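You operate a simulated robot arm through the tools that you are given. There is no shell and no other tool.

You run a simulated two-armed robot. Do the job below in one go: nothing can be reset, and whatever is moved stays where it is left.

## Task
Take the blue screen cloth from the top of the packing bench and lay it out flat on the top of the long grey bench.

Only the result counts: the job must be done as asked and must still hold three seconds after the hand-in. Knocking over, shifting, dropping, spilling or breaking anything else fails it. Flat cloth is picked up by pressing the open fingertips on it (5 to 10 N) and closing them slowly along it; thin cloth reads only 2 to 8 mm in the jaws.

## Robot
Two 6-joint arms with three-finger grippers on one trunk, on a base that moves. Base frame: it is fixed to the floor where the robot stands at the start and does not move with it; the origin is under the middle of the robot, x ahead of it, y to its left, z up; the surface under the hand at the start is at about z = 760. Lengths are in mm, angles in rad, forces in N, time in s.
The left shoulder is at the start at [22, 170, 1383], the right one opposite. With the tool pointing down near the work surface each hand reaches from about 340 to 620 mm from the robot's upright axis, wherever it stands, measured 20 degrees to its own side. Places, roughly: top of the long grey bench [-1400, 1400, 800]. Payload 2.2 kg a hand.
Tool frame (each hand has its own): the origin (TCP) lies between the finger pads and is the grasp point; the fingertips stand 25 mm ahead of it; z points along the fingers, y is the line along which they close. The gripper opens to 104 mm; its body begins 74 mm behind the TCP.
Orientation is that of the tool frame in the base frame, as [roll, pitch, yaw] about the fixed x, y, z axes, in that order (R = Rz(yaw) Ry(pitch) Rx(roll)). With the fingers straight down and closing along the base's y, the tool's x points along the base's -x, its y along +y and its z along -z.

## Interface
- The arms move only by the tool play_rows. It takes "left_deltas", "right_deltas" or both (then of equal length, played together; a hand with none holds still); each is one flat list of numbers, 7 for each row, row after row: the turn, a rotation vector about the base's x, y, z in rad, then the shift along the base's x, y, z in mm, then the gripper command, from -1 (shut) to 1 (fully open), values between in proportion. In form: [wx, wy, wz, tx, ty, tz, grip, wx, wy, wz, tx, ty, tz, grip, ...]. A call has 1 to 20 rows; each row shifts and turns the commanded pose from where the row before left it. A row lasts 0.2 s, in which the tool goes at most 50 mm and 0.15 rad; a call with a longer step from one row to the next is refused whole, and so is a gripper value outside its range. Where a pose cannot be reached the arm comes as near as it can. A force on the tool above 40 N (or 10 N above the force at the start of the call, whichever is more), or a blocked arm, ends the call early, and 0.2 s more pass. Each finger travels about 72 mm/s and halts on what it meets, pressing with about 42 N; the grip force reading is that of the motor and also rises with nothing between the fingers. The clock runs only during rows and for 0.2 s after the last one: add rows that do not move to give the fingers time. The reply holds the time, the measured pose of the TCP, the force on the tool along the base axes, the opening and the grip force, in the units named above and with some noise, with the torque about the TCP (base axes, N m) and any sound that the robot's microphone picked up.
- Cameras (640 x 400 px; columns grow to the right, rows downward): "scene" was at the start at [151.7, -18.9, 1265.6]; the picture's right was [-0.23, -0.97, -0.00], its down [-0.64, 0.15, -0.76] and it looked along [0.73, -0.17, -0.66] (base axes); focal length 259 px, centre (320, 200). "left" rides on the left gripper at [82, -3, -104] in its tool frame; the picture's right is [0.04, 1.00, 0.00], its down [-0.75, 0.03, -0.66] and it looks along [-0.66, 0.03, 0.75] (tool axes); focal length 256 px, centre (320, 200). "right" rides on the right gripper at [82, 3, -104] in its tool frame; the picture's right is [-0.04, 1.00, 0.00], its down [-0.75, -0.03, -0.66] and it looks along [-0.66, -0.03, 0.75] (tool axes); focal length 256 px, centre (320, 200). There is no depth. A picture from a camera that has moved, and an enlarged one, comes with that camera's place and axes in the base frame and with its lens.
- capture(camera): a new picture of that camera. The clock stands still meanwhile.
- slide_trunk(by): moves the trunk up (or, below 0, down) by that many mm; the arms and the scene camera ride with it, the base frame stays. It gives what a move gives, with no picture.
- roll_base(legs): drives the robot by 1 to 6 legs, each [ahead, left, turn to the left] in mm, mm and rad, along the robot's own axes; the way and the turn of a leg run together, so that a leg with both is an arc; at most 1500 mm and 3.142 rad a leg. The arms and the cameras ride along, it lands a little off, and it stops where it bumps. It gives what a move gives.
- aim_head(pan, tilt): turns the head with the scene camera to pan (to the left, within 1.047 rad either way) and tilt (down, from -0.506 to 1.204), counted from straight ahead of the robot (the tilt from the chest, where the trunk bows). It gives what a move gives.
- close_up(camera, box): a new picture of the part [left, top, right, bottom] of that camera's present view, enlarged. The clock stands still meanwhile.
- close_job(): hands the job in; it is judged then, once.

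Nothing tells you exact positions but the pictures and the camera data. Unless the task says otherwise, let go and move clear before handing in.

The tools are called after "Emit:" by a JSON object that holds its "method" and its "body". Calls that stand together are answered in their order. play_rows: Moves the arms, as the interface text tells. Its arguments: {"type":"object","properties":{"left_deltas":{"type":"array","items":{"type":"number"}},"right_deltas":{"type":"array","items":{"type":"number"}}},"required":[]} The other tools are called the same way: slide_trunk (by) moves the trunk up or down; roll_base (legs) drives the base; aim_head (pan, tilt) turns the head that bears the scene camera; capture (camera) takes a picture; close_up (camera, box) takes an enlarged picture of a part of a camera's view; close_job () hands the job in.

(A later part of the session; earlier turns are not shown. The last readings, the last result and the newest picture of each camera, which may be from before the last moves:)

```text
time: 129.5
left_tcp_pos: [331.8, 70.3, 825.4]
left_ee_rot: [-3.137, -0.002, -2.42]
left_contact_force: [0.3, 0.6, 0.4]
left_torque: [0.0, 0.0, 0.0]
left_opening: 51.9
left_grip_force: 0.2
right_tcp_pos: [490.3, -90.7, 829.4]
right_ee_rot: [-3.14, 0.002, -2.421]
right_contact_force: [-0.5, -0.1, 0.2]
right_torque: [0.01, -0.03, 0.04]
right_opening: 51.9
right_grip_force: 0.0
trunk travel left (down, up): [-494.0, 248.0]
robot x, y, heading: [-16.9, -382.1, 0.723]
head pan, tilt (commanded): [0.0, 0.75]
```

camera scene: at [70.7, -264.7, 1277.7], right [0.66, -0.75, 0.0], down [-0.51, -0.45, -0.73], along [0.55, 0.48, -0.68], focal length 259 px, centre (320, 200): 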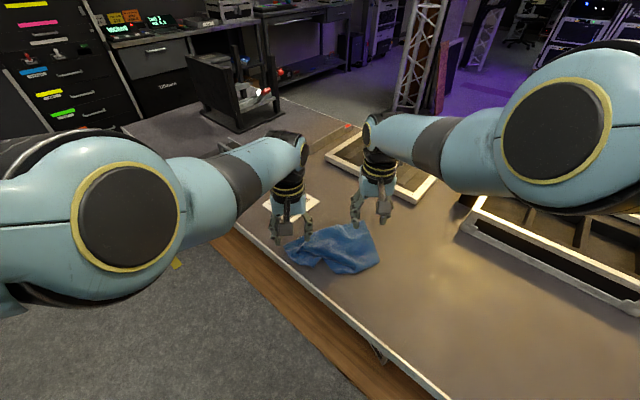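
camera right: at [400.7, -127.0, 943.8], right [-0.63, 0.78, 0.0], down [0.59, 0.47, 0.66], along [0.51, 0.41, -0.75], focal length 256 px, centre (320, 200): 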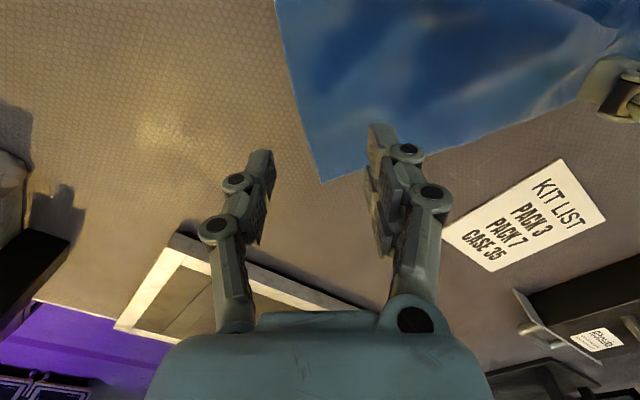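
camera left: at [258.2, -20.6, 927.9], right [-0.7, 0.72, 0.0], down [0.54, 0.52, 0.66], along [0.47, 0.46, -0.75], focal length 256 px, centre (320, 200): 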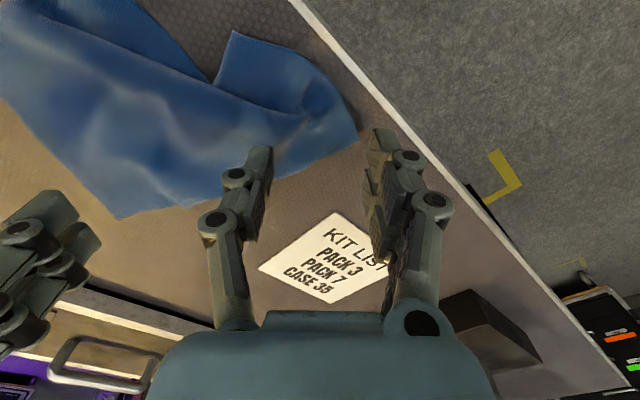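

Emit:
{"method": "play_rows", "body": {"left_deltas": [0, 0, 0, -3, -7, 0, 0, 0, 0, 0, -3, -7, 0, 0, 0, 0, 0, -3, -7, 0, 0, 0, 0, 0, -3, -7, 0, 0, 0, 0, 0, -3, -7, 0, 0], "right_deltas": [0, 0, 0, -2.8, 8.4, 0, 0, 0, 0, 0, -2.8, 8.4, 0, 0, 0, 0, 0, -2.8, 8.4, 0, 0, 0, 0, 0, -2.8, 8.4, 0, 0, 0, 0, 0, -2.8, 8.4, 0, 0]}}

Emit:
{"method": "capture", "body": {"camera": "left"}}

Emit:
{"method": "capture", "body": {"camera": "right"}}

Emit:
{"method": "close_up", "body": {"camera": "scene", "box": [240, 180, 440, 305]}}

```text
time: 130.9
left_tcp_pos: [307.0, 75.5, 836.0]
left_ee_rot: [3.099, 0.035, -2.393]
left_contact_force: [0.3, 0.2, -1.2]
left_torque: [0.0, 0.0, 0.0]
left_opening: 52.0
left_grip_force: 0.0
right_tcp_pos: [476.3, -48.2, 828.4]
right_ee_rot: [-3.14, 0.0, -2.42]
right_contact_force: [-0.9, 0.7, 0.2]
right_torque: [-0.02, 0.0, 0.01]
right_opening: 52.0
right_grip_force: 0.1
trunk travel left (down, up): [-494.0, 248.0]
robot x, y, heading: [-16.1, -381.1, 0.722]
head pan, tilt (commanded): [0.0, 0.75]
stopped in row 5 (left hand): the arm was blocked; the commanded pose is now the measured one
```

```text
taken
camera left: at [249.9, 13.5, 938.0], right [-0.71, 0.7, 0.04], down [0.54, 0.5, 0.68], along [0.46, 0.51, -0.73], focal length 256 px, centre (320, 200)
```

left: 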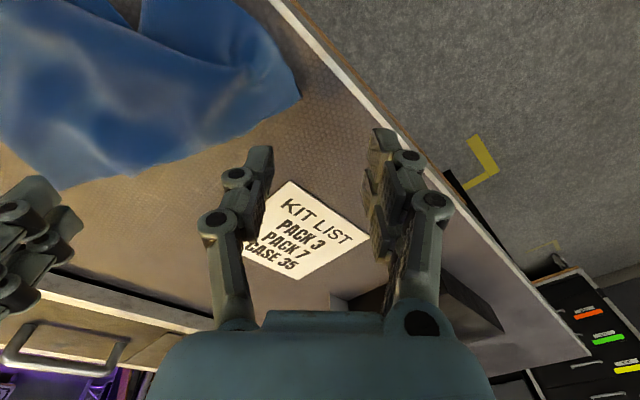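

```text
taken
camera right: at [413.9, -98.9, 932.4], right [-0.63, 0.78, 0.0], down [0.59, 0.47, 0.66], along [0.51, 0.41, -0.75], focal length 256 px, centre (320, 200)
```

right: 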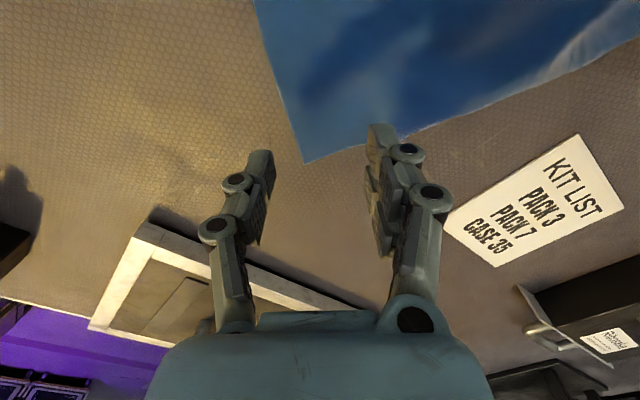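

```text
3.20 times, centred on (340, 242) of scene
camera zoom: at [98.4, -279.3, 1180.6], right [0.66, -0.75, 0.0], down [-0.51, -0.45, -0.73], along [0.55, 0.48, -0.68], focal length 829 px, centre (256, 64)
```

zoom: 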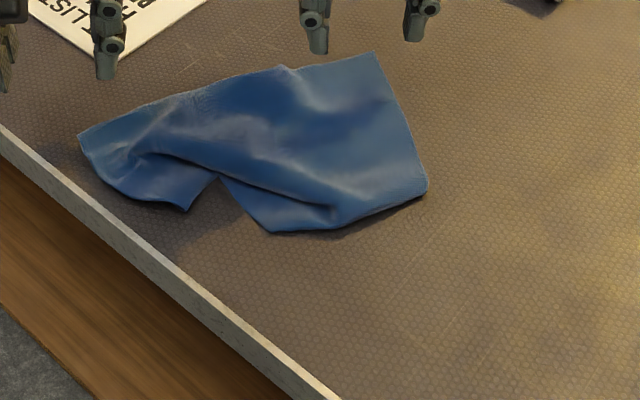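

The left arm can't reach inward here because its upper arm hits the chest. The right hand, though, is nicely over the far corner at (508,-39). New idea: pinch that corner with the right hand and drag it to the right along the table, so the straight edge swings parallel to the bench front where both hands can reach it.

Emit:
{"method": "play_rows", "body": {"left_deltas": [-0.014, -0.0005, -0.007, -8, 9, 10, 0, -0.014, -0.0005, -0.007, -8, 9, 10, 0, -0.014, -0.0005, -0.007, -8, 9, 10, 0, -0.014, -0.0005, -0.007, -8, 9, 10, 0, 0, 0, 0, -8, 9, 10, 0, 0, 0, 0, 0, 0, 0, 0, 0, 0, 0, 0, 0, 0, 0], "right_deltas": [0, 0, 0, -6.3, 1.1, 0, -0.1, 0, 0, 0, -6.3, 1.1, 0, -0.3, 0, 0, 0, 0, 0, -8, -0.31, 0, 0, 0, 0, 0, -8, -0.31, 0, 0, 0, 0, 0, -8, -0.31, 0, 0, 0, 0, 0, -7, -0.31, 0, 0, 0, 0, 0, -4, -0.31]}}

```text
time: 132.5
left_tcp_pos: [268.1, 117.0, 886.1]
left_ee_rot: [-3.139, -0.005, -2.423]
left_contact_force: [0.8, 0.3, 0.1]
left_torque: [0.02, 0.0, -0.02]
left_opening: 51.9
left_grip_force: 0.2
right_tcp_pos: [462.9, -46.3, 795.1]
right_ee_rot: [-3.141, -0.001, -2.423]
right_contact_force: [0.3, 0.0, 0.6]
right_torque: [0.01, -0.02, -0.04]
right_opening: 35.6
right_grip_force: 0.1
trunk travel left (down, up): [-494.0, 248.0]
robot x, y, heading: [-20.4, -383.0, 0.727]
head pan, tilt (commanded): [0.0, 0.75]
```

Emit:
{"method": "play_rows", "body": {"right_deltas": [0, 0, 0, 0, 0, -3, -0.31, 0, 0, 0, 0, 0, -2, -0.31, 0, 0, 0, 0, 0, 0, -0.31]}}

Emit:
{"method": "capture", "body": {"camera": "right"}}

```text
time: 133.3
left_tcp_pos: [268.7, 116.7, 885.6]
left_ee_rot: [-3.139, -0.006, -2.423]
left_contact_force: [0.0, 0.1, 0.9]
left_torque: [-0.02, 0.03, -0.01]
left_opening: 52.2
left_grip_force: 0.0
right_tcp_pos: [463.3, -45.0, 790.1]
right_ee_rot: [-3.138, 0.001, -2.421]
right_contact_force: [-0.8, 0.4, -0.1]
right_torque: [0.0, 0.02, 0.01]
right_opening: 35.8
right_grip_force: 0.2
trunk travel left (down, up): [-494.0, 248.0]
robot x, y, heading: [-17.4, -382.8, 0.725]
head pan, tilt (commanded): [0.0, 0.75]
```

```text
taken
camera right: at [400.4, -96.2, 892.3], right [-0.63, 0.78, 0.0], down [0.59, 0.47, 0.66], along [0.51, 0.41, -0.75], focal length 256 px, centre (320, 200)
```

right: 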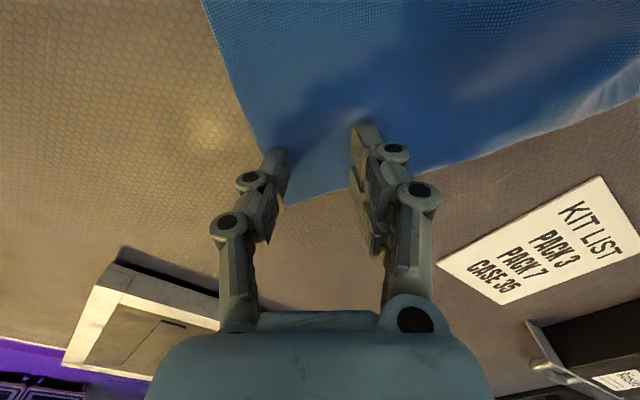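

The single finger is right on the cloth's edge, so I'll shift 6 mm inward and lower to contact.

Emit:
{"method": "play_rows", "body": {"right_deltas": [0, 0, 0, -5, 4.5, 0, -0.31, 0, 0, 0, 0, 0, -1.5, -0.31, 0, 0, 0, 0, 0, -1.2, -0.31, 0, 0, 0, 0, 0, 0, -0.31]}}

```text
time: 134.3
left_tcp_pos: [268.6, 116.4, 886.8]
left_ee_rot: [-3.139, -0.003, -2.421]
left_contact_force: [-0.5, 0.3, -0.4]
left_torque: [-0.01, 0.0, -0.03]
left_opening: 52.0
left_grip_force: 0.1
right_tcp_pos: [458.9, -41.9, 787.2]
right_ee_rot: [-3.14, 0.001, -2.422]
right_contact_force: [-0.1, 0.8, 6.0]
right_torque: [0.1, 0.09, 0.0]
right_opening: 35.9
right_grip_force: 0.0
trunk travel left (down, up): [-494.0, 248.0]
robot x, y, heading: [-16.7, -382.2, 0.724]
head pan, tilt (commanded): [0.0, 0.75]
```

Emit:
{"method": "play_rows", "body": {"right_deltas": [0, 0, 0, 0, 0, -0.3, -0.35, 0, 0, 0, 0, 0, 0, -0.39, 0, 0, 0, 0, 0, 0, -0.43, 0, 0, 0, 0, 0, 0, -0.47, 0, 0, 0, 0, 0, 0, -0.51, 0, 0, 0, 0, 0, 0, -0.55]}}

Emit:
{"method": "capture", "body": {"camera": "right"}}

```text
time: 135.7
left_tcp_pos: [267.3, 116.8, 886.2]
left_ee_rot: [-3.139, -0.003, -2.423]
left_contact_force: [0.4, 0.2, 0.5]
left_torque: [-0.01, -0.01, 0.06]
left_opening: 51.9
left_grip_force: 0.1
right_tcp_pos: [458.9, -41.1, 786.1]
right_ee_rot: [-3.139, 0.001, -2.42]
right_contact_force: [1.0, 2.2, 12.2]
right_torque: [0.08, 0.03, -0.01]
right_opening: 23.9
right_grip_force: 0.1
trunk travel left (down, up): [-494.0, 248.0]
robot x, y, heading: [-17.0, -385.0, 0.729]
head pan, tilt (commanded): [0.0, 0.75]
```

```text
taken
camera right: at [395.9, -92.5, 889.7], right [-0.63, 0.78, 0.0], down [0.58, 0.47, 0.66], along [0.51, 0.41, -0.75], focal length 256 px, centre (320, 200)
```

right: 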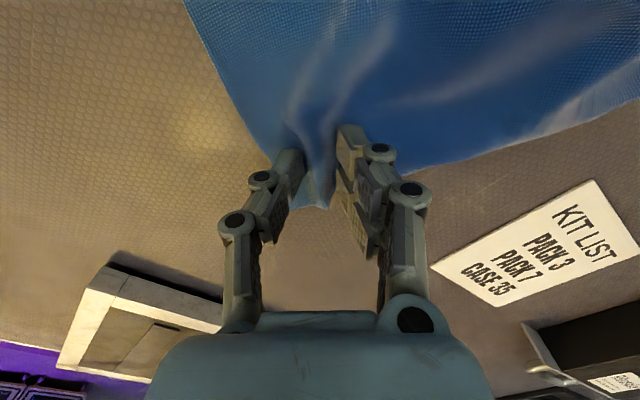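

A good ridge is forming between the fingers, so I continue closing to a full pinch.

Emit:
{"method": "play_rows", "body": {"right_deltas": [0, 0, 0, 0, 0, 0, -0.59, 0, 0, 0, 0, 0, 0, -0.63, 0, 0, 0, 0, 0, 0, -0.67, 0, 0, 0, 0, 0, 0, -0.71, 0, 0, 0, 0, 0, 0, -0.75, 0, 0, 0, 0, 0, 0, -0.79, 0, 0, 0, 0, 0, 0, -0.83, 0, 0, 0, 0, 0, 0, -0.87, 0, 0, 0, 0, 0, 0, -0.91, 0, 0, 0, 0, 0, 0, -0.95, 0, 0, 0, 0, 0, 0, -1, 0, 0, 0, 0, 0, 0, -1, 0, 0, 0, 0, 0, 0, -1]}}

Emit:
{"method": "capture", "body": {"camera": "right"}}

```text
time: 138.5
left_tcp_pos: [267.9, 116.3, 887.2]
left_ee_rot: [-3.137, -0.004, -2.423]
left_contact_force: [-0.7, 0.4, 0.5]
left_torque: [0.01, 0.01, 0.03]
left_opening: 51.9
left_grip_force: 0.0
right_tcp_pos: [459.7, -42.5, 786.9]
right_ee_rot: [-3.14, 0.003, -2.422]
right_contact_force: [-1.0, -0.1, 8.4]
right_torque: [0.0, 0.04, 0.01]
right_opening: 2.5
right_grip_force: 31.7
trunk travel left (down, up): [-494.0, 248.0]
robot x, y, heading: [-17.3, -382.1, 0.722]
head pan, tilt (commanded): [0.0, 0.75]
```

```text
taken
camera right: at [396.0, -92.4, 889.5], right [-0.63, 0.78, 0.0], down [0.59, 0.47, 0.66], along [0.51, 0.41, -0.75], focal length 256 px, centre (320, 200)
```

right: 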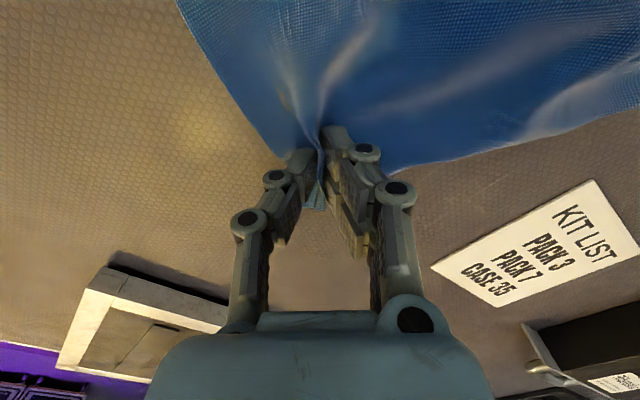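

A firm pinch (2.5 mm, 32 N). I'll lift it slightly and swing the robot back to heading 0, dragging this corner to the right so the straight edge lines up with the bench front.

Emit:
{"method": "play_rows", "body": {"right_deltas": [0, 0, 0, 0, 0, 4, -1, 0, 0, 0, 0, 0, 5, -1, 0, 0, 0, 0, 0, 5, -1]}}

Emit:
{"method": "roll_base", "body": {"legs": [[21, 64, -0.241], [5, 69, -0.24], [-11, 67, -0.241]]}}

Emit:
{"method": "capture", "body": {"camera": "scene"}}

Emit:
{"method": "capture", "body": {"camera": "left"}}

Emit:
{"method": "capture", "body": {"camera": "right"}}

```text
time: 139.3
left_tcp_pos: [267.2, 118.2, 886.6]
left_ee_rot: [-3.138, -0.006, -2.422]
left_contact_force: [0.2, 0.0, -0.2]
left_torque: [0.0, -0.01, -0.03]
left_opening: 52.2
left_grip_force: 0.1
right_tcp_pos: [459.2, -41.3, 800.4]
right_ee_rot: [-3.14, -0.002, -2.423]
right_contact_force: [-0.3, -0.5, 0.0]
right_torque: [-0.02, -0.02, 0.0]
right_opening: 2.5
right_grip_force: 32.2
trunk travel left (down, up): [-494.0, 248.0]
robot x, y, heading: [-14.8, -381.3, 0.725]
head pan, tilt (commanded): [0.0, 0.75]
```

```text
time: 142.2
left_tcp_pos: [470.4, -1.8, 886.5]
left_ee_rot: [-3.139, -0.004, 3.136]
left_contact_force: [0.0, 0.6, 0.6]
left_torque: [-0.02, 0.02, 0.03]
left_opening: 51.8
left_grip_force: 0.1
right_tcp_pos: [508.5, -247.0, 801.2]
right_ee_rot: [3.141, 0.001, 3.138]
right_contact_force: [0.1, -1.1, -0.5]
right_torque: [-0.02, -0.03, 0.0]
right_opening: 2.4
right_grip_force: 32.4
trunk travel left (down, up): [-494.0, 248.0]
robot x, y, heading: [-78.4, -188.9, -0.004]
head pan, tilt (commanded): [0.0, 0.75]
```

```text
taken
camera scene: at [79.8, -187.2, 1180.6], right [0.0, -1.0, 0.0], down [-0.68, 0.0, -0.73], along [0.73, 0.0, -0.68], focal length 259 px, centre (320, 200)
```

scene: 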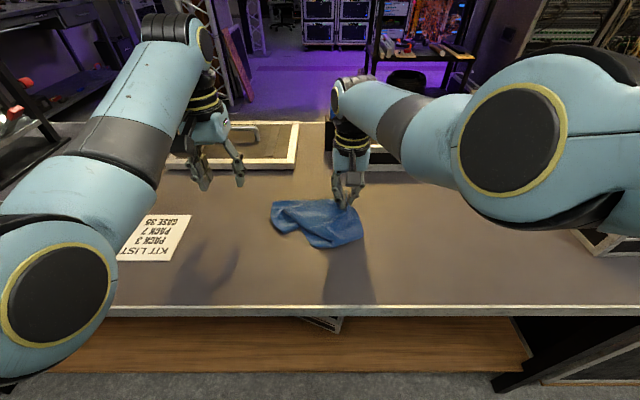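

```text
taken
camera left: at [388.6, -3.5, 990.7], right [-0.03, 1.0, 0.0], down [0.76, 0.03, 0.65], along [0.65, 0.02, -0.76], focal length 256 px, centre (320, 200)
```

left: 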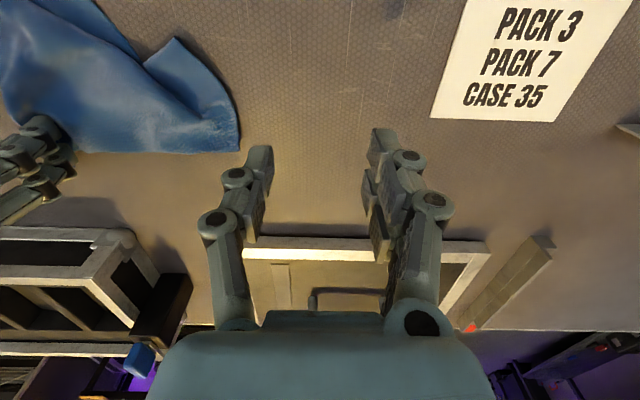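

```text
taken
camera right: at [427.8, -243.2, 904.2], right [0.04, 1.0, 0.0], down [0.75, -0.03, 0.66], along [0.66, -0.03, -0.75], focal length 256 px, centre (320, 200)
```

right: 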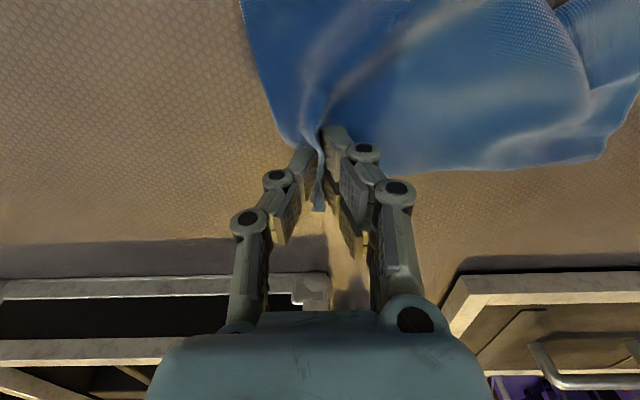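

It swung round as planned: the straight edge now runs along the far side of the cloth. I'll look closely to find the left corner for the left hand.

Emit:
{"method": "close_up", "body": {"camera": "scene", "box": [240, 170, 400, 270]}}

Emit:
{"method": "close_up", "body": {"camera": "left", "box": [0, 0, 280, 175]}}

```text
4.00 times, centred on (320, 220) of scene
camera zoom: at [79.8, -187.2, 1180.6], right [0.0, -1.0, 0.0], down [-0.68, 0.0, -0.73], along [0.73, 0.0, -0.68], focal length 1036 px, centre (320, 120)
```

zoom: 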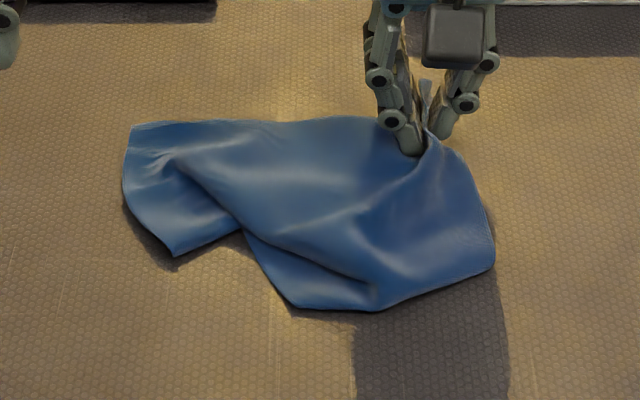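

```text
2.29 times, centred on (140, 88) of left
camera zoom: at [388.6, -3.5, 990.7], right [-0.03, 1.0, 0.0], down [0.76, 0.03, 0.65], along [0.65, 0.02, -0.76], focal length 585 px, centre (731, 457)
```

zoom: 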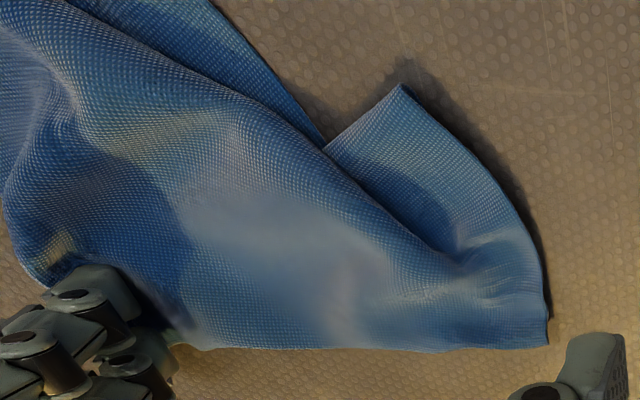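

I locate the left corner at about (524,-78), with the pleat starting near (487,-111). I'll bring the left hand to just outside that pleat, closing on the corner.

Emit:
{"method": "play_rows", "body": {"left_deltas": [0, 0, 0, 9, 0, -6, -0.1, 0, 0, 0, 9, 0, -6, -0.2, 0, 0, 0, 9, 0, -6, -0.3, 0, 0, 0, 9, -2, -6, -0.38, 0, 0, 0, 0, -8, -3, -0.38, 0, 0, 0, 0, -9, -3, -0.38, 0, 0, 0, 0, -9, -3, -0.38, 0, 0, 0, 0, -9, -3, -0.38, 0, 0, 0, 0, -9, -3, -0.38, 0, 0, 0, 0, -9, -3, -0.38, 0, 0, 0, 0, -9, -3, -0.38, 0, 0, 0, 0, -9, -3, -0.38, 0, 0, 0, 0, -9, -3, -0.38, 0, 0, 0, 0, -9, -3, -0.38, 0, 0, 0, 0, -9, -3, -0.38]}}

Emit:
{"method": "capture", "body": {"camera": "left"}}

Emit:
{"method": "close_up", "body": {"camera": "scene", "box": [240, 150, 400, 250]}}

```text
time: 145.4
left_tcp_pos: [505.7, -103.3, 828.6]
left_ee_rot: [-3.138, -0.005, 3.136]
left_contact_force: [-0.1, -0.6, -0.3]
left_torque: [-0.02, -0.06, 0.02]
left_opening: 32.2
left_grip_force: 0.1
right_tcp_pos: [506.8, -248.5, 801.0]
right_ee_rot: [-3.14, -0.002, 3.139]
right_contact_force: [0.2, -0.3, 0.1]
right_torque: [0.0, 0.01, -0.01]
right_opening: 2.5
right_grip_force: 31.2
trunk travel left (down, up): [-494.0, 248.0]
robot x, y, heading: [-72.6, -188.5, 0.001]
head pan, tilt (commanded): [0.0, 0.75]
```

```text
taken
camera left: at [424.7, -104.7, 933.7], right [-0.03, 1.0, 0.0], down [0.76, 0.03, 0.65], along [0.65, 0.02, -0.76], focal length 256 px, centre (320, 200)
```

left: 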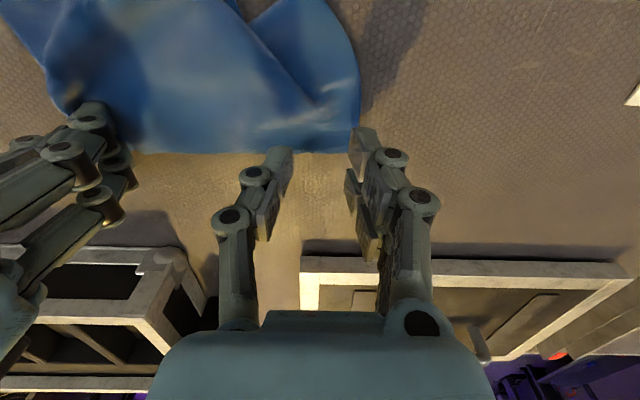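

```text
4.00 times, centred on (320, 200) of scene
camera zoom: at [79.9, -187.8, 1180.6], right [0.0, -1.0, 0.0], down [-0.68, 0.0, -0.73], along [0.73, 0.0, -0.68], focal length 1036 px, centre (320, 200)
```

zoom: 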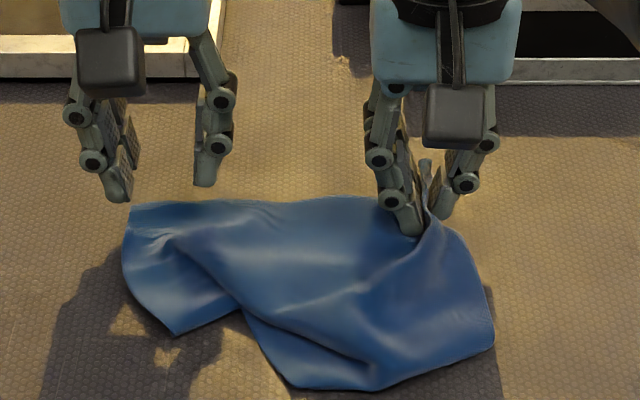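

Alignment looks good. I'll shift back 3 mm and lower to contact.

Emit:
{"method": "play_rows", "body": {"left_deltas": [0, 0, 0, -3, 0, -8, -0.38, 0, 0, 0, 0, 0, -8, -0.38, 0, 0, 0, 0, 0, -8, -0.38, 0, 0, 0, 0, 0, -8, -0.38, 0, 0, 0, 0, 0, -5, -0.38, 0, 0, 0, 0, 0, -2, -0.38, 0, 0, 0, 0, 0, 0, -0.38]}}

Emit:
{"method": "play_rows", "body": {"left_deltas": [0, 0, 0, 0, 0, -1.2, -0.38, 0, 0, 0, 0, 0, -0.8, -0.38, 0, 0, 0, 0, 0, 0, -0.38]}}

```text
time: 147.0
left_tcp_pos: [504.9, -102.7, 789.4]
left_ee_rot: [-3.139, -0.006, 3.139]
left_contact_force: [-0.2, 0.9, -1.2]
left_torque: [-0.03, -0.01, 0.01]
left_opening: 32.3
left_grip_force: 0.0
right_tcp_pos: [509.2, -247.4, 802.0]
right_ee_rot: [-3.14, -0.002, 3.138]
right_contact_force: [0.7, -1.2, -0.1]
right_torque: [-0.01, 0.01, 0.02]
right_opening: 2.6
right_grip_force: 31.8
trunk travel left (down, up): [-494.0, 248.0]
robot x, y, heading: [-70.0, -189.8, -0.002]
head pan, tilt (commanded): [0.0, 0.75]
```

```text
time: 147.8
left_tcp_pos: [503.1, -102.8, 787.7]
left_ee_rot: [-3.139, -0.005, 3.137]
left_contact_force: [-0.1, -0.3, 0.1]
left_torque: [0.01, 0.0, 0.02]
left_opening: 32.4
left_grip_force: 0.0
right_tcp_pos: [510.8, -248.5, 800.6]
right_ee_rot: [-3.14, 0.0, 3.138]
right_contact_force: [0.2, 0.1, -0.7]
right_torque: [0.03, 0.0, 0.01]
right_opening: 2.5
right_grip_force: 31.5
trunk travel left (down, up): [-494.0, 248.0]
robot x, y, heading: [-76.0, -188.7, 0.003]
head pan, tilt (commanded): [0.0, 0.75]
```

Emit:
{"method": "play_rows", "body": {"left_deltas": [0, 0, 0, 0, 0, -1, -0.38, 0, 0, 0, 0, 0, -0.5, -0.38, 0, 0, 0, 0, 0, 0, -0.38]}}

```text
time: 148.6
left_tcp_pos: [503.1, -102.8, 787.8]
left_ee_rot: [-3.137, -0.003, 3.136]
left_contact_force: [0.2, -0.8, 7.1]
left_torque: [0.05, -0.03, 0.01]
left_opening: 32.2
left_grip_force: 0.1
right_tcp_pos: [508.4, -248.0, 800.1]
right_ee_rot: [-3.139, 0.0, 3.138]
right_contact_force: [0.3, -0.6, -0.4]
right_torque: [0.04, -0.01, 0.03]
right_opening: 2.5
right_grip_force: 31.3
trunk travel left (down, up): [-494.0, 248.0]
robot x, y, heading: [-73.1, -187.3, 0.005]
head pan, tilt (commanded): [0.0, 0.75]
```

Contact at 7 N. I'll press slightly more and close slowly.

Emit:
{"method": "play_rows", "body": {"left_deltas": [0, 0, 0, 0, 0, -0.3, -0.41, 0, 0, 0, 0, 0, 0, -0.44, 0, 0, 0, 0, 0, 0, -0.47, 0, 0, 0, 0, 0, 0, -0.5, 0, 0, 0, 0, 0, 0, -0.53, 0, 0, 0, 0, 0, 0, -0.56, 0, 0, 0, 0, 0, 0, -0.59]}}

Emit:
{"method": "close_up", "body": {"camera": "left", "box": [180, 60, 420, 220]}}

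```text
time: 150.2
left_tcp_pos: [502.8, -101.8, 784.9]
left_ee_rot: [-3.139, -0.004, 3.135]
left_contact_force: [1.3, -0.9, 12.3]
left_torque: [-0.02, -0.07, -0.01]
left_opening: 22.2
left_grip_force: 0.1
right_tcp_pos: [508.5, -247.3, 801.4]
right_ee_rot: [-3.14, 0.002, 3.137]
right_contact_force: [0.7, 0.3, 0.6]
right_torque: [0.07, 0.02, 0.0]
right_opening: 2.4
right_grip_force: 31.6
trunk travel left (down, up): [-494.0, 248.0]
robot x, y, heading: [-78.1, -186.2, 0.0]
head pan, tilt (commanded): [0.0, 0.75]
```

```text
2.50 times, centred on (300, 140) of left
camera zoom: at [420.9, -104.2, 891.6], right [-0.03, 1.0, 0.0], down [0.76, 0.03, 0.65], along [0.65, 0.02, -0.76], focal length 640 px, centre (370, 350)
```

zoom: 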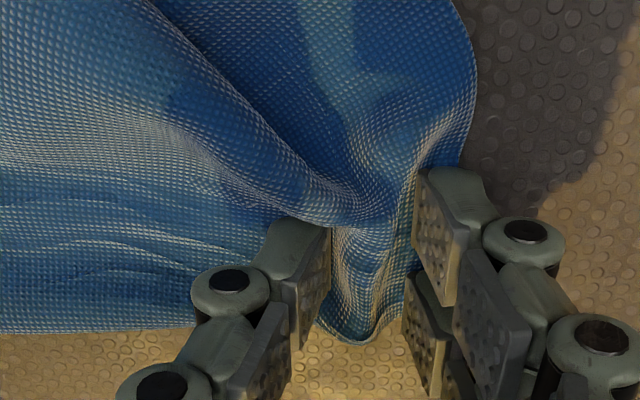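

The ridge is forming well, so I continue closing fully.

Emit:
{"method": "play_rows", "body": {"left_deltas": [0, 0, 0, 0, 0, 0, -0.62, 0, 0, 0, 0, 0, 0, -0.65, 0, 0, 0, 0, 0, 0, -0.68, 0, 0, 0, 0, 0, 0, -0.71, 0, 0, 0, 0, 0, 0, -0.74, 0, 0, 0, 0, 0, 0, -0.77, 0, 0, 0, 0, 0, 0, -0.8, 0, 0, 0, 0, 0, 0, -0.83, 0, 0, 0, 0, 0, 0, -0.86, 0, 0, 0, 0, 0, 0, -0.9, 0, 0, 0, 0, 0, 0, -0.94, 0, 0, 0, 0, 0, 0, -1, 0, 0, 0, 0, 0, 0, -1, 0, 0, 0, 0, 0, 0, -1]}}

Emit:
{"method": "close_up", "body": {"camera": "left", "box": [180, 60, 420, 220]}}

```text
time: 153.2
left_tcp_pos: [503.0, -102.2, 786.3]
left_ee_rot: [-3.138, -0.003, 3.137]
left_contact_force: [-2.2, -10.6, 11.4]
left_torque: [-0.34, 0.03, -0.08]
left_opening: 3.7
left_grip_force: 32.4
right_tcp_pos: [508.0, -248.4, 801.9]
right_ee_rot: [3.14, 0.002, 3.138]
right_contact_force: [1.6, 11.0, -1.0]
right_torque: [0.27, -0.06, -0.2]
right_opening: 2.7
right_grip_force: 32.1
trunk travel left (down, up): [-494.0, 248.0]
robot x, y, heading: [-74.9, -189.7, 0.004]
head pan, tilt (commanded): [0.0, 0.75]
```

```text
2.50 times, centred on (300, 140) of left
camera zoom: at [420.8, -104.4, 891.4], right [-0.03, 1.0, 0.0], down [0.76, 0.03, 0.65], along [0.65, 0.02, -0.76], focal length 640 px, centre (370, 350)
```

zoom: 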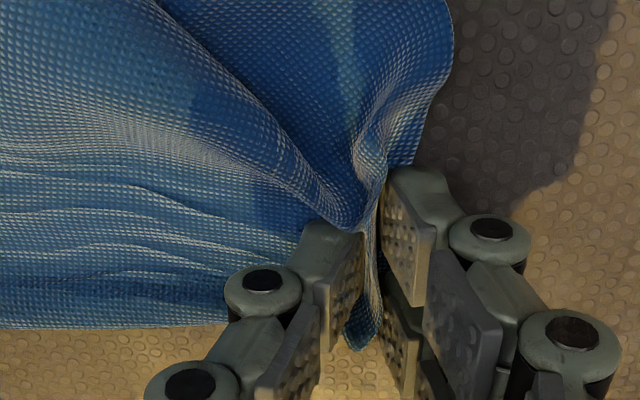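

Both corners are now pinched, and the edge between them is taut (11 N). I'll ease the hands together a few mm, then lift to let the pleats drop out.

Emit:
{"method": "play_rows", "body": {"left_deltas": [0, 0, 0, 0, -2, 3, -1, 0, 0, 0, 0, -2, 4, -1, 0, 0, 0, 2, -1, 4, -1, 0, 0, 0, 2, 0, 4, -1, 0, 0, 0, 0, 0, 0, -1]}}

Emit:
{"method": "slide_trunk", "body": {"by": 100}}

Emit:
{"method": "slide_trunk", "body": {"by": 100}}

Emit:
{"method": "capture", "body": {"camera": "scene"}}

Emit:
{"method": "capture", "body": {"camera": "left"}}

Emit:
{"method": "capture", "body": {"camera": "right"}}

```text
time: 154.4
left_tcp_pos: [507.9, -107.3, 800.8]
left_ee_rot: [-3.14, -0.005, 3.136]
left_contact_force: [-0.4, -3.8, -0.4]
left_torque: [-0.11, 0.0, -0.03]
left_opening: 3.3
left_grip_force: 31.9
right_tcp_pos: [508.2, -247.1, 799.4]
right_ee_rot: [-3.14, 0.001, 3.138]
right_contact_force: [1.2, 4.1, 0.2]
right_torque: [0.15, -0.01, -0.06]
right_opening: 2.5
right_grip_force: 31.4
trunk travel left (down, up): [-494.0, 248.0]
robot x, y, heading: [-71.5, -186.2, -0.002]
head pan, tilt (commanded): [0.0, 0.75]
```

```text
time: 155.7
left_tcp_pos: [507.5, -107.4, 901.4]
left_ee_rot: [-3.137, -0.006, 3.137]
left_contact_force: [-0.5, -4.0, 0.2]
left_torque: [-0.11, 0.02, 0.0]
left_opening: 3.2
left_grip_force: 32.3
right_tcp_pos: [508.9, -247.7, 899.3]
right_ee_rot: [-3.14, -0.001, 3.139]
right_contact_force: [0.7, 3.9, -1.0]
right_torque: [0.12, -0.02, -0.07]
right_opening: 2.6
right_grip_force: 31.8
trunk travel left (down, up): [-594.0, 148.0]
robot x, y, heading: [-73.3, -186.7, 0.002]
head pan, tilt (commanded): [0.0, 0.75]
```

```text
time: 157.1
left_tcp_pos: [507.6, -108.0, 1001.4]
left_ee_rot: [-3.139, -0.005, 3.135]
left_contact_force: [-0.7, -4.3, 0.1]
left_torque: [-0.08, 0.01, -0.03]
left_opening: 3.3
left_grip_force: 32.6
right_tcp_pos: [509.0, -248.6, 999.6]
right_ee_rot: [-3.139, 0.001, 3.137]
right_contact_force: [-0.1, 4.5, 0.4]
right_torque: [0.14, 0.01, -0.09]
right_opening: 2.4
right_grip_force: 31.4
trunk travel left (down, up): [-694.0, 48.0]
robot x, y, heading: [-77.9, -190.8, 0.001]
head pan, tilt (commanded): [0.0, 0.75]
```

```text
taken
camera scene: at [78.5, -187.7, 1381.9], right [0.0, -1.0, 0.0], down [-0.68, 0.0, -0.73], along [0.73, 0.0, -0.68], focal length 259 px, centre (320, 200)
```

scene: 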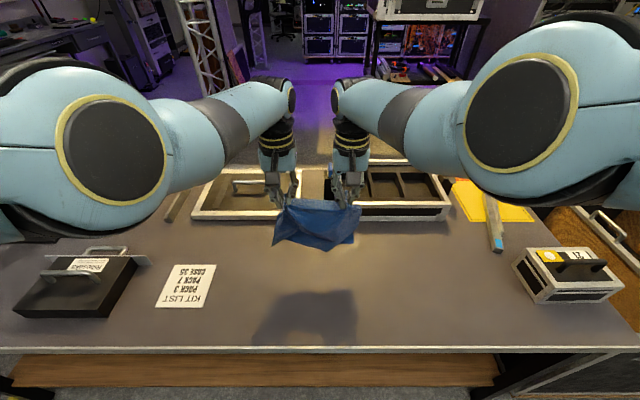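

```text
taken
camera left: at [425.9, -108.9, 1105.7], right [-0.03, 1.0, 0.0], down [0.76, 0.03, 0.65], along [0.65, 0.02, -0.76], focal length 256 px, centre (320, 200)
```

left: 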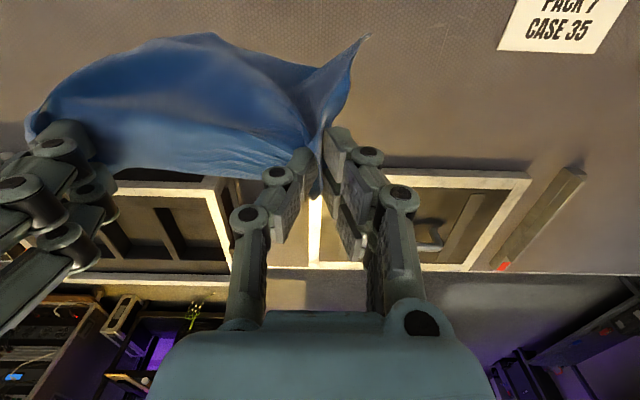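

```text
taken
camera right: at [428.2, -243.5, 1103.9], right [0.04, 1.0, 0.0], down [0.75, -0.03, 0.66], along [0.66, -0.03, -0.75], focal length 256 px, centre (320, 200)
```

right: 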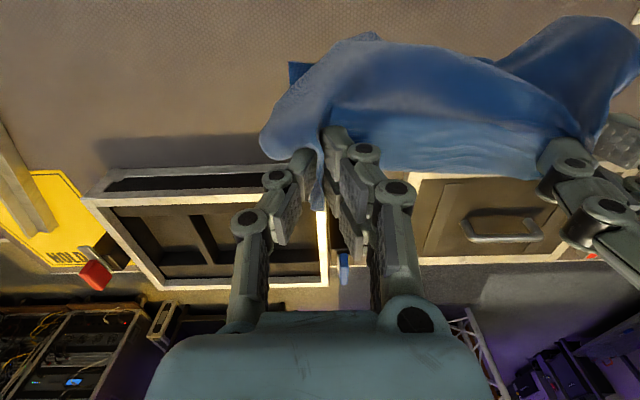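

Both corners are firmly held and the pleats have dropped out. The grip has the cloth body on my side of the hands, so I'll lay it flat on this bench first by lowering while driving forward. Then I can survey the grey bench and take the near edge. First I back off to get room.

Emit:
{"method": "roll_base", "body": {"legs": [[-130, 0, 0]]}}

Emit:
{"method": "slide_trunk", "body": {"by": -45}}

Emit:
{"method": "capture", "body": {"camera": "scene"}}

Emit:
{"method": "capture", "body": {"camera": "left"}}

```text
time: 158.3
left_tcp_pos: [376.7, -107.2, 1001.7]
left_ee_rot: [-3.139, -0.003, 3.136]
left_contact_force: [-0.3, -3.8, 0.4]
left_torque: [-0.13, 0.0, -0.02]
left_opening: 3.3
left_grip_force: 32.0
right_tcp_pos: [376.8, -249.4, 1001.4]
right_ee_rot: [-3.14, 0.001, 3.138]
right_contact_force: [0.7, 2.6, 0.4]
right_torque: [0.12, -0.01, -0.07]
right_opening: 2.3
right_grip_force: 32.0
trunk travel left (down, up): [-694.0, 48.0]
robot x, y, heading: [-205.4, -186.5, -0.002]
head pan, tilt (commanded): [0.0, 0.75]
```

```text
time: 159.2
left_tcp_pos: [376.4, -107.5, 956.3]
left_ee_rot: [-3.14, -0.003, 3.136]
left_contact_force: [0.3, -3.8, -0.1]
left_torque: [-0.08, 0.03, 0.01]
left_opening: 3.6
left_grip_force: 32.3
right_tcp_pos: [376.8, -247.2, 955.9]
right_ee_rot: [-3.139, 0.001, 3.137]
right_contact_force: [-0.2, 3.2, 0.6]
right_torque: [0.1, -0.07, -0.1]
right_opening: 2.5
right_grip_force: 31.4
trunk travel left (down, up): [-649.0, 93.0]
robot x, y, heading: [-206.0, -188.9, -0.001]
head pan, tilt (commanded): [0.0, 0.75]
```

```text
taken
camera scene: at [-52.6, -187.6, 1336.9], right [0.0, -1.0, 0.0], down [-0.68, 0.0, -0.73], along [0.73, 0.0, -0.68], focal length 259 px, centre (320, 200)
```

scene: 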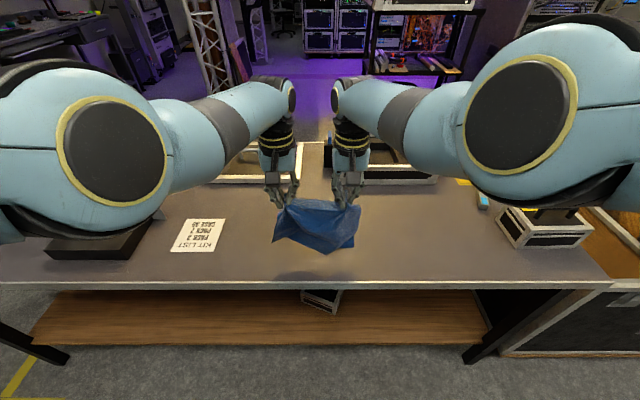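

```text
taken
camera left: at [294.9, -109.0, 1061.1], right [-0.03, 1.0, 0.0], down [0.76, 0.03, 0.65], along [0.65, 0.02, -0.76], focal length 256 px, centre (320, 200)
```

left: 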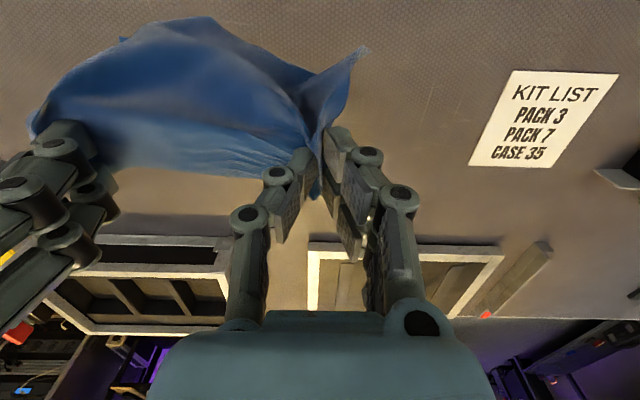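

Emit:
{"method": "close_up", "body": {"camera": "scene", "box": [240, 170, 400, 270]}}

Emit:
{"method": "close_up", "body": {"camera": "right", "box": [200, 0, 640, 230]}}

```text
4.00 times, centred on (320, 220) of scene
camera zoom: at [-52.6, -187.6, 1336.9], right [0.0, -1.0, 0.0], down [-0.68, 0.0, -0.73], along [0.73, 0.0, -0.68], focal length 1036 px, centre (320, 120)
```

zoom: 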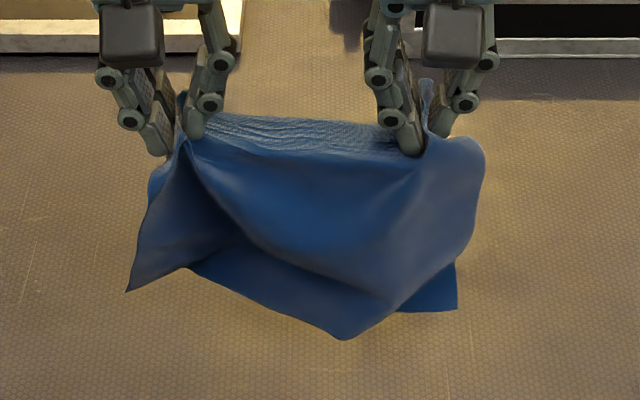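

```text
1.45 times, centred on (420, 115) of right
camera zoom: at [297.2, -243.3, 1059.3], right [0.04, 1.0, 0.0], down [0.75, -0.03, 0.66], along [0.66, -0.03, -0.75], focal length 372 px, centre (174, 324)
```

zoom: 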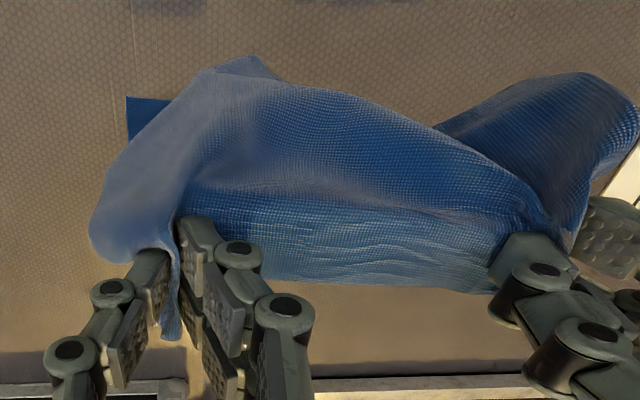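

The cloth hangs as a curtain with soft waves and no tucks, and its bottom is nearly at the table. I'll lay it down by alternately driving forward and lowering.

Emit:
{"method": "slide_trunk", "body": {"by": -20}}

Emit:
{"method": "roll_base", "body": {"legs": [[30, 0, 0]]}}

Emit:
{"method": "slide_trunk", "body": {"by": -30}}

Emit:
{"method": "roll_base", "body": {"legs": [[38, 0, 0]]}}

Emit:
{"method": "slide_trunk", "body": {"by": -30}}

Emit:
{"method": "roll_base", "body": {"legs": [[38, 0, 0]]}}

Emit:
{"method": "capture", "body": {"camera": "scene"}}

```text
time: 159.9
left_tcp_pos: [375.9, -108.6, 935.2]
left_ee_rot: [-3.139, -0.003, 3.137]
left_contact_force: [-0.4, -4.0, -0.4]
left_torque: [-0.04, 0.01, -0.03]
left_opening: 3.4
left_grip_force: 32.2
right_tcp_pos: [377.6, -247.6, 936.6]
right_ee_rot: [-3.14, 0.003, 3.138]
right_contact_force: [1.4, 4.6, 0.3]
right_torque: [0.08, -0.03, -0.05]
right_opening: 2.7
right_grip_force: 32.1
trunk travel left (down, up): [-629.0, 113.0]
robot x, y, heading: [-203.4, -191.2, 0.003]
head pan, tilt (commanded): [0.0, 0.75]
```

```text
time: 160.7
left_tcp_pos: [407.4, -107.6, 935.8]
left_ee_rot: [-3.137, -0.006, 3.138]
left_contact_force: [-0.6, -3.8, 0.1]
left_torque: [-0.08, 0.04, -0.02]
left_opening: 3.5
left_grip_force: 32.1
right_tcp_pos: [407.5, -246.6, 935.3]
right_ee_rot: [-3.141, 0.002, 3.138]
right_contact_force: [0.6, 3.4, -0.4]
right_torque: [0.08, -0.02, -0.08]
right_opening: 2.5
right_grip_force: 31.7
trunk travel left (down, up): [-629.0, 113.0]
robot x, y, heading: [-173.3, -190.3, 0.0]
head pan, tilt (commanded): [0.0, 0.75]
```

```text
time: 161.5
left_tcp_pos: [404.8, -109.8, 907.2]
left_ee_rot: [-3.138, -0.002, 3.133]
left_contact_force: [-0.6, -3.1, -1.0]
left_torque: [-0.11, -0.03, -0.04]
left_opening: 3.2
left_grip_force: 32.3
right_tcp_pos: [408.0, -246.8, 906.4]
right_ee_rot: [3.141, 0.003, 3.138]
right_contact_force: [0.4, 3.8, 0.0]
right_torque: [0.12, -0.06, -0.06]
right_opening: 2.5
right_grip_force: 31.5
trunk travel left (down, up): [-599.0, 143.0]
robot x, y, heading: [-175.6, -186.9, 0.004]
head pan, tilt (commanded): [0.0, 0.75]
```

```text
time: 162.3
left_tcp_pos: [445.6, -108.1, 905.3]
left_ee_rot: [-3.139, -0.005, 3.136]
left_contact_force: [0.2, -3.6, -0.6]
left_torque: [-0.04, 0.07, -0.01]
left_opening: 3.4
left_grip_force: 32.6
right_tcp_pos: [447.9, -247.7, 905.8]
right_ee_rot: [-3.14, 0.0, 3.138]
right_contact_force: [0.8, 3.6, -0.4]
right_torque: [0.08, 0.0, -0.09]
right_opening: 2.3
right_grip_force: 32.0
trunk travel left (down, up): [-599.0, 143.0]
robot x, y, heading: [-136.7, -190.5, 0.004]
head pan, tilt (commanded): [0.0, 0.75]
```

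```text
time: 163.1
left_tcp_pos: [444.1, -108.3, 876.6]
left_ee_rot: [-3.137, -0.003, 3.134]
left_contact_force: [-1.0, -2.9, -0.3]
left_torque: [-0.07, -0.03, -0.01]
left_opening: 3.0
left_grip_force: 32.2
right_tcp_pos: [446.3, -246.3, 876.1]
right_ee_rot: [-3.141, 0.001, 3.138]
right_contact_force: [-0.3, 2.7, -0.1]
right_torque: [0.08, 0.01, -0.05]
right_opening: 2.7
right_grip_force: 31.6
trunk travel left (down, up): [-569.0, 173.0]
robot x, y, heading: [-141.1, -189.0, -0.003]
head pan, tilt (commanded): [0.0, 0.75]
```

```text
time: 164.0
left_tcp_pos: [483.9, -109.3, 874.1]
left_ee_rot: [-3.138, -0.006, 3.135]
left_contact_force: [-0.1, -2.9, -0.9]
left_torque: [-0.05, 0.08, -0.04]
left_opening: 3.2
left_grip_force: 32.5
right_tcp_pos: [485.2, -246.4, 875.3]
right_ee_rot: [3.141, -0.002, 3.139]
right_contact_force: [1.5, 2.3, -0.5]
right_torque: [0.14, 0.04, -0.05]
right_opening: 2.6
right_grip_force: 32.3
trunk travel left (down, up): [-569.0, 173.0]
robot x, y, heading: [-102.3, -186.6, -0.002]
head pan, tilt (commanded): [0.0, 0.75]
```

```text
taken
camera scene: at [55.9, -187.7, 1256.3], right [0.0, -1.0, 0.0], down [-0.68, 0.0, -0.73], along [0.73, 0.0, -0.68], focal length 259 px, centre (320, 200)
```

scene: 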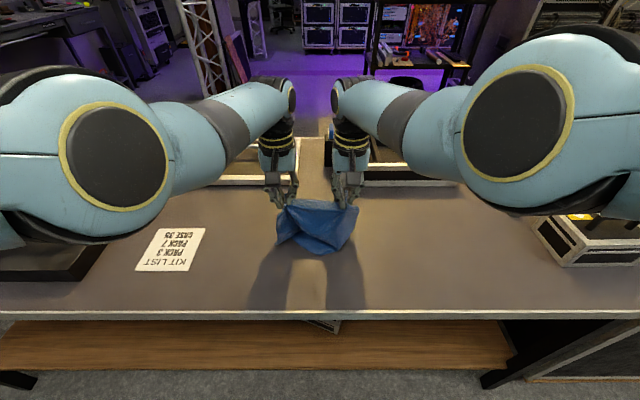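

Emit:
{"method": "slide_trunk", "body": {"by": -30}}

Emit:
{"method": "roll_base", "body": {"legs": [[35, 0, 0]]}}

Emit:
{"method": "slide_trunk", "body": {"by": -28}}

Emit:
{"method": "roll_base", "body": {"legs": [[25, 0, 0]]}}

Emit:
{"method": "slide_trunk", "body": {"by": -18}}

Emit:
{"method": "roll_base", "body": {"legs": [[12, 0, 0]]}}

Emit:
{"method": "capture", "body": {"camera": "scene"}}

Emit:
{"method": "capture", "body": {"camera": "left"}}

Emit:
{"method": "capture", "body": {"camera": "right"}}

```text
time: 164.7
left_tcp_pos: [481.8, -108.6, 845.6]
left_ee_rot: [-3.138, -0.002, 3.134]
left_contact_force: [-0.5, -2.0, 0.9]
left_torque: [-0.04, -0.01, -0.03]
left_opening: 3.2
left_grip_force: 31.8
right_tcp_pos: [482.6, -246.2, 847.0]
right_ee_rot: [3.141, 0.002, 3.138]
right_contact_force: [-0.4, 2.3, 0.4]
right_torque: [0.05, -0.02, -0.04]
right_opening: 2.6
right_grip_force: 31.8
trunk travel left (down, up): [-539.0, 203.0]
robot x, y, heading: [-98.0, -188.3, 0.003]
head pan, tilt (commanded): [0.0, 0.75]
```

```text
time: 165.6
left_tcp_pos: [519.1, -108.6, 844.5]
left_ee_rot: [-3.138, -0.008, 3.138]
left_contact_force: [-0.7, -3.2, -0.8]
left_torque: [-0.08, 0.08, 0.01]
left_opening: 3.2
left_grip_force: 32.8
right_tcp_pos: [519.7, -247.5, 845.0]
right_ee_rot: [3.141, -0.003, 3.137]
right_contact_force: [1.1, 2.9, -0.5]
right_torque: [0.06, 0.04, -0.05]
right_opening: 2.3
right_grip_force: 31.9
trunk travel left (down, up): [-539.0, 203.0]
robot x, y, heading: [-64.7, -190.2, 0.005]
head pan, tilt (commanded): [0.0, 0.75]
```

```text
time: 166.3
left_tcp_pos: [516.4, -107.9, 818.1]
left_ee_rot: [-3.138, -0.006, 3.133]
left_contact_force: [-0.8, -3.3, 0.6]
left_torque: [-0.03, -0.01, 0.0]
left_opening: 3.4
left_grip_force: 32.6
right_tcp_pos: [518.4, -246.8, 818.7]
right_ee_rot: [3.141, 0.001, 3.138]
right_contact_force: [0.2, 2.5, -0.8]
right_torque: [0.06, -0.01, 0.01]
right_opening: 2.5
right_grip_force: 31.7
trunk travel left (down, up): [-511.0, 231.0]
robot x, y, heading: [-65.8, -187.5, 0.001]
head pan, tilt (commanded): [0.0, 0.75]
```

```text
time: 167.1
left_tcp_pos: [544.3, -108.9, 818.0]
left_ee_rot: [-3.139, -0.008, 3.133]
left_contact_force: [-0.4, -1.7, 0.2]
left_torque: [-0.03, 0.03, -0.05]
left_opening: 3.0
left_grip_force: 32.2
right_tcp_pos: [545.3, -247.2, 816.4]
right_ee_rot: [3.14, -0.002, 3.138]
right_contact_force: [1.0, 3.0, -0.6]
right_torque: [0.06, 0.0, -0.04]
right_opening: 2.6
right_grip_force: 31.4
trunk travel left (down, up): [-511.0, 231.0]
robot x, y, heading: [-38.7, -190.4, -0.001]
head pan, tilt (commanded): [0.0, 0.75]
```

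```text
time: 167.8
left_tcp_pos: [542.2, -108.1, 800.6]
left_ee_rot: [-3.137, -0.003, 3.135]
left_contact_force: [-0.3, -2.7, 1.2]
left_torque: [-0.02, -0.05, 0.0]
left_opening: 3.1
left_grip_force: 32.4
right_tcp_pos: [543.5, -245.9, 799.9]
right_ee_rot: [3.141, 0.001, 3.139]
right_contact_force: [0.3, 1.8, -0.6]
right_torque: [0.12, -0.02, -0.05]
right_opening: 2.6
right_grip_force: 32.0
trunk travel left (down, up): [-493.0, 249.0]
robot x, y, heading: [-39.2, -191.1, -0.001]
head pan, tilt (commanded): [0.0, 0.75]
```

```text
time: 168.5
left_tcp_pos: [555.2, -108.5, 799.1]
left_ee_rot: [-3.138, -0.004, 3.136]
left_contact_force: [-0.2, -2.4, -1.5]
left_torque: [-0.04, 0.01, -0.05]
left_opening: 3.3
left_grip_force: 32.2
right_tcp_pos: [555.7, -247.2, 799.2]
right_ee_rot: [-3.14, -0.001, 3.136]
right_contact_force: [0.7, 2.5, -0.1]
right_torque: [0.05, 0.01, -0.05]
right_opening: 2.5
right_grip_force: 32.4
trunk travel left (down, up): [-493.0, 249.0]
robot x, y, heading: [-25.2, -188.7, 0.003]
head pan, tilt (commanded): [0.0, 0.75]
```

```text
taken
camera scene: at [128.0, -187.7, 1179.5], right [0.0, -1.0, 0.0], down [-0.68, 0.0, -0.73], along [0.73, 0.0, -0.68], focal length 259 px, centre (320, 200)
```

scene: 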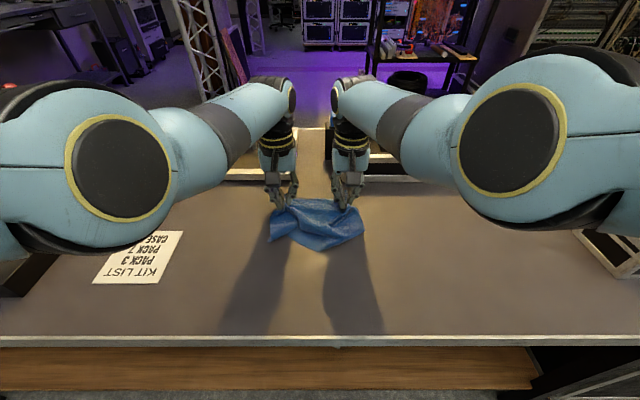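

```text
taken
camera left: at [473.3, -109.6, 904.4], right [-0.03, 1.0, 0.0], down [0.76, 0.03, 0.65], along [0.65, 0.02, -0.76], focal length 256 px, centre (320, 200)
```

left: 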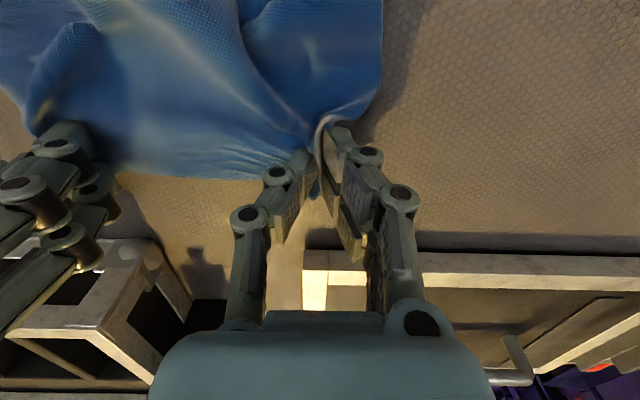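

```text
taken
camera right: at [475.6, -243.1, 902.7], right [0.04, 1.0, 0.0], down [0.75, -0.03, 0.66], along [0.66, -0.03, -0.75], focal length 256 px, centre (320, 200)
```

right: 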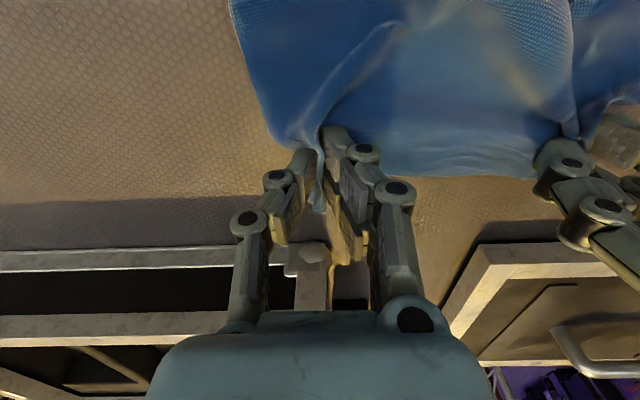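

Emit:
{"method": "close_up", "body": {"camera": "scene", "box": [240, 170, 400, 270]}}

```text
4.00 times, centred on (320, 220) of scene
camera zoom: at [128.0, -187.7, 1179.5], right [0.0, -1.0, 0.0], down [-0.68, 0.0, -0.73], along [0.73, 0.0, -0.68], focal length 1036 px, centre (320, 120)
```

zoom: 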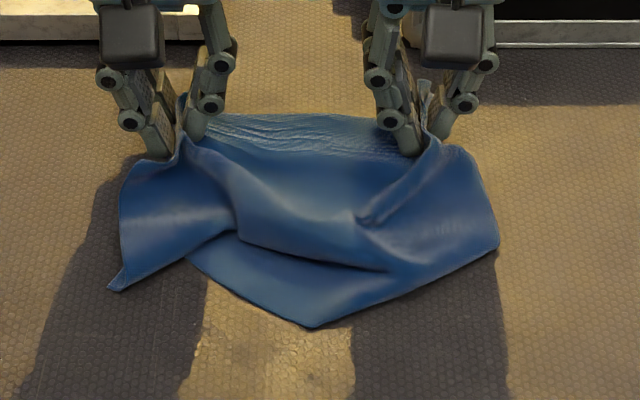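

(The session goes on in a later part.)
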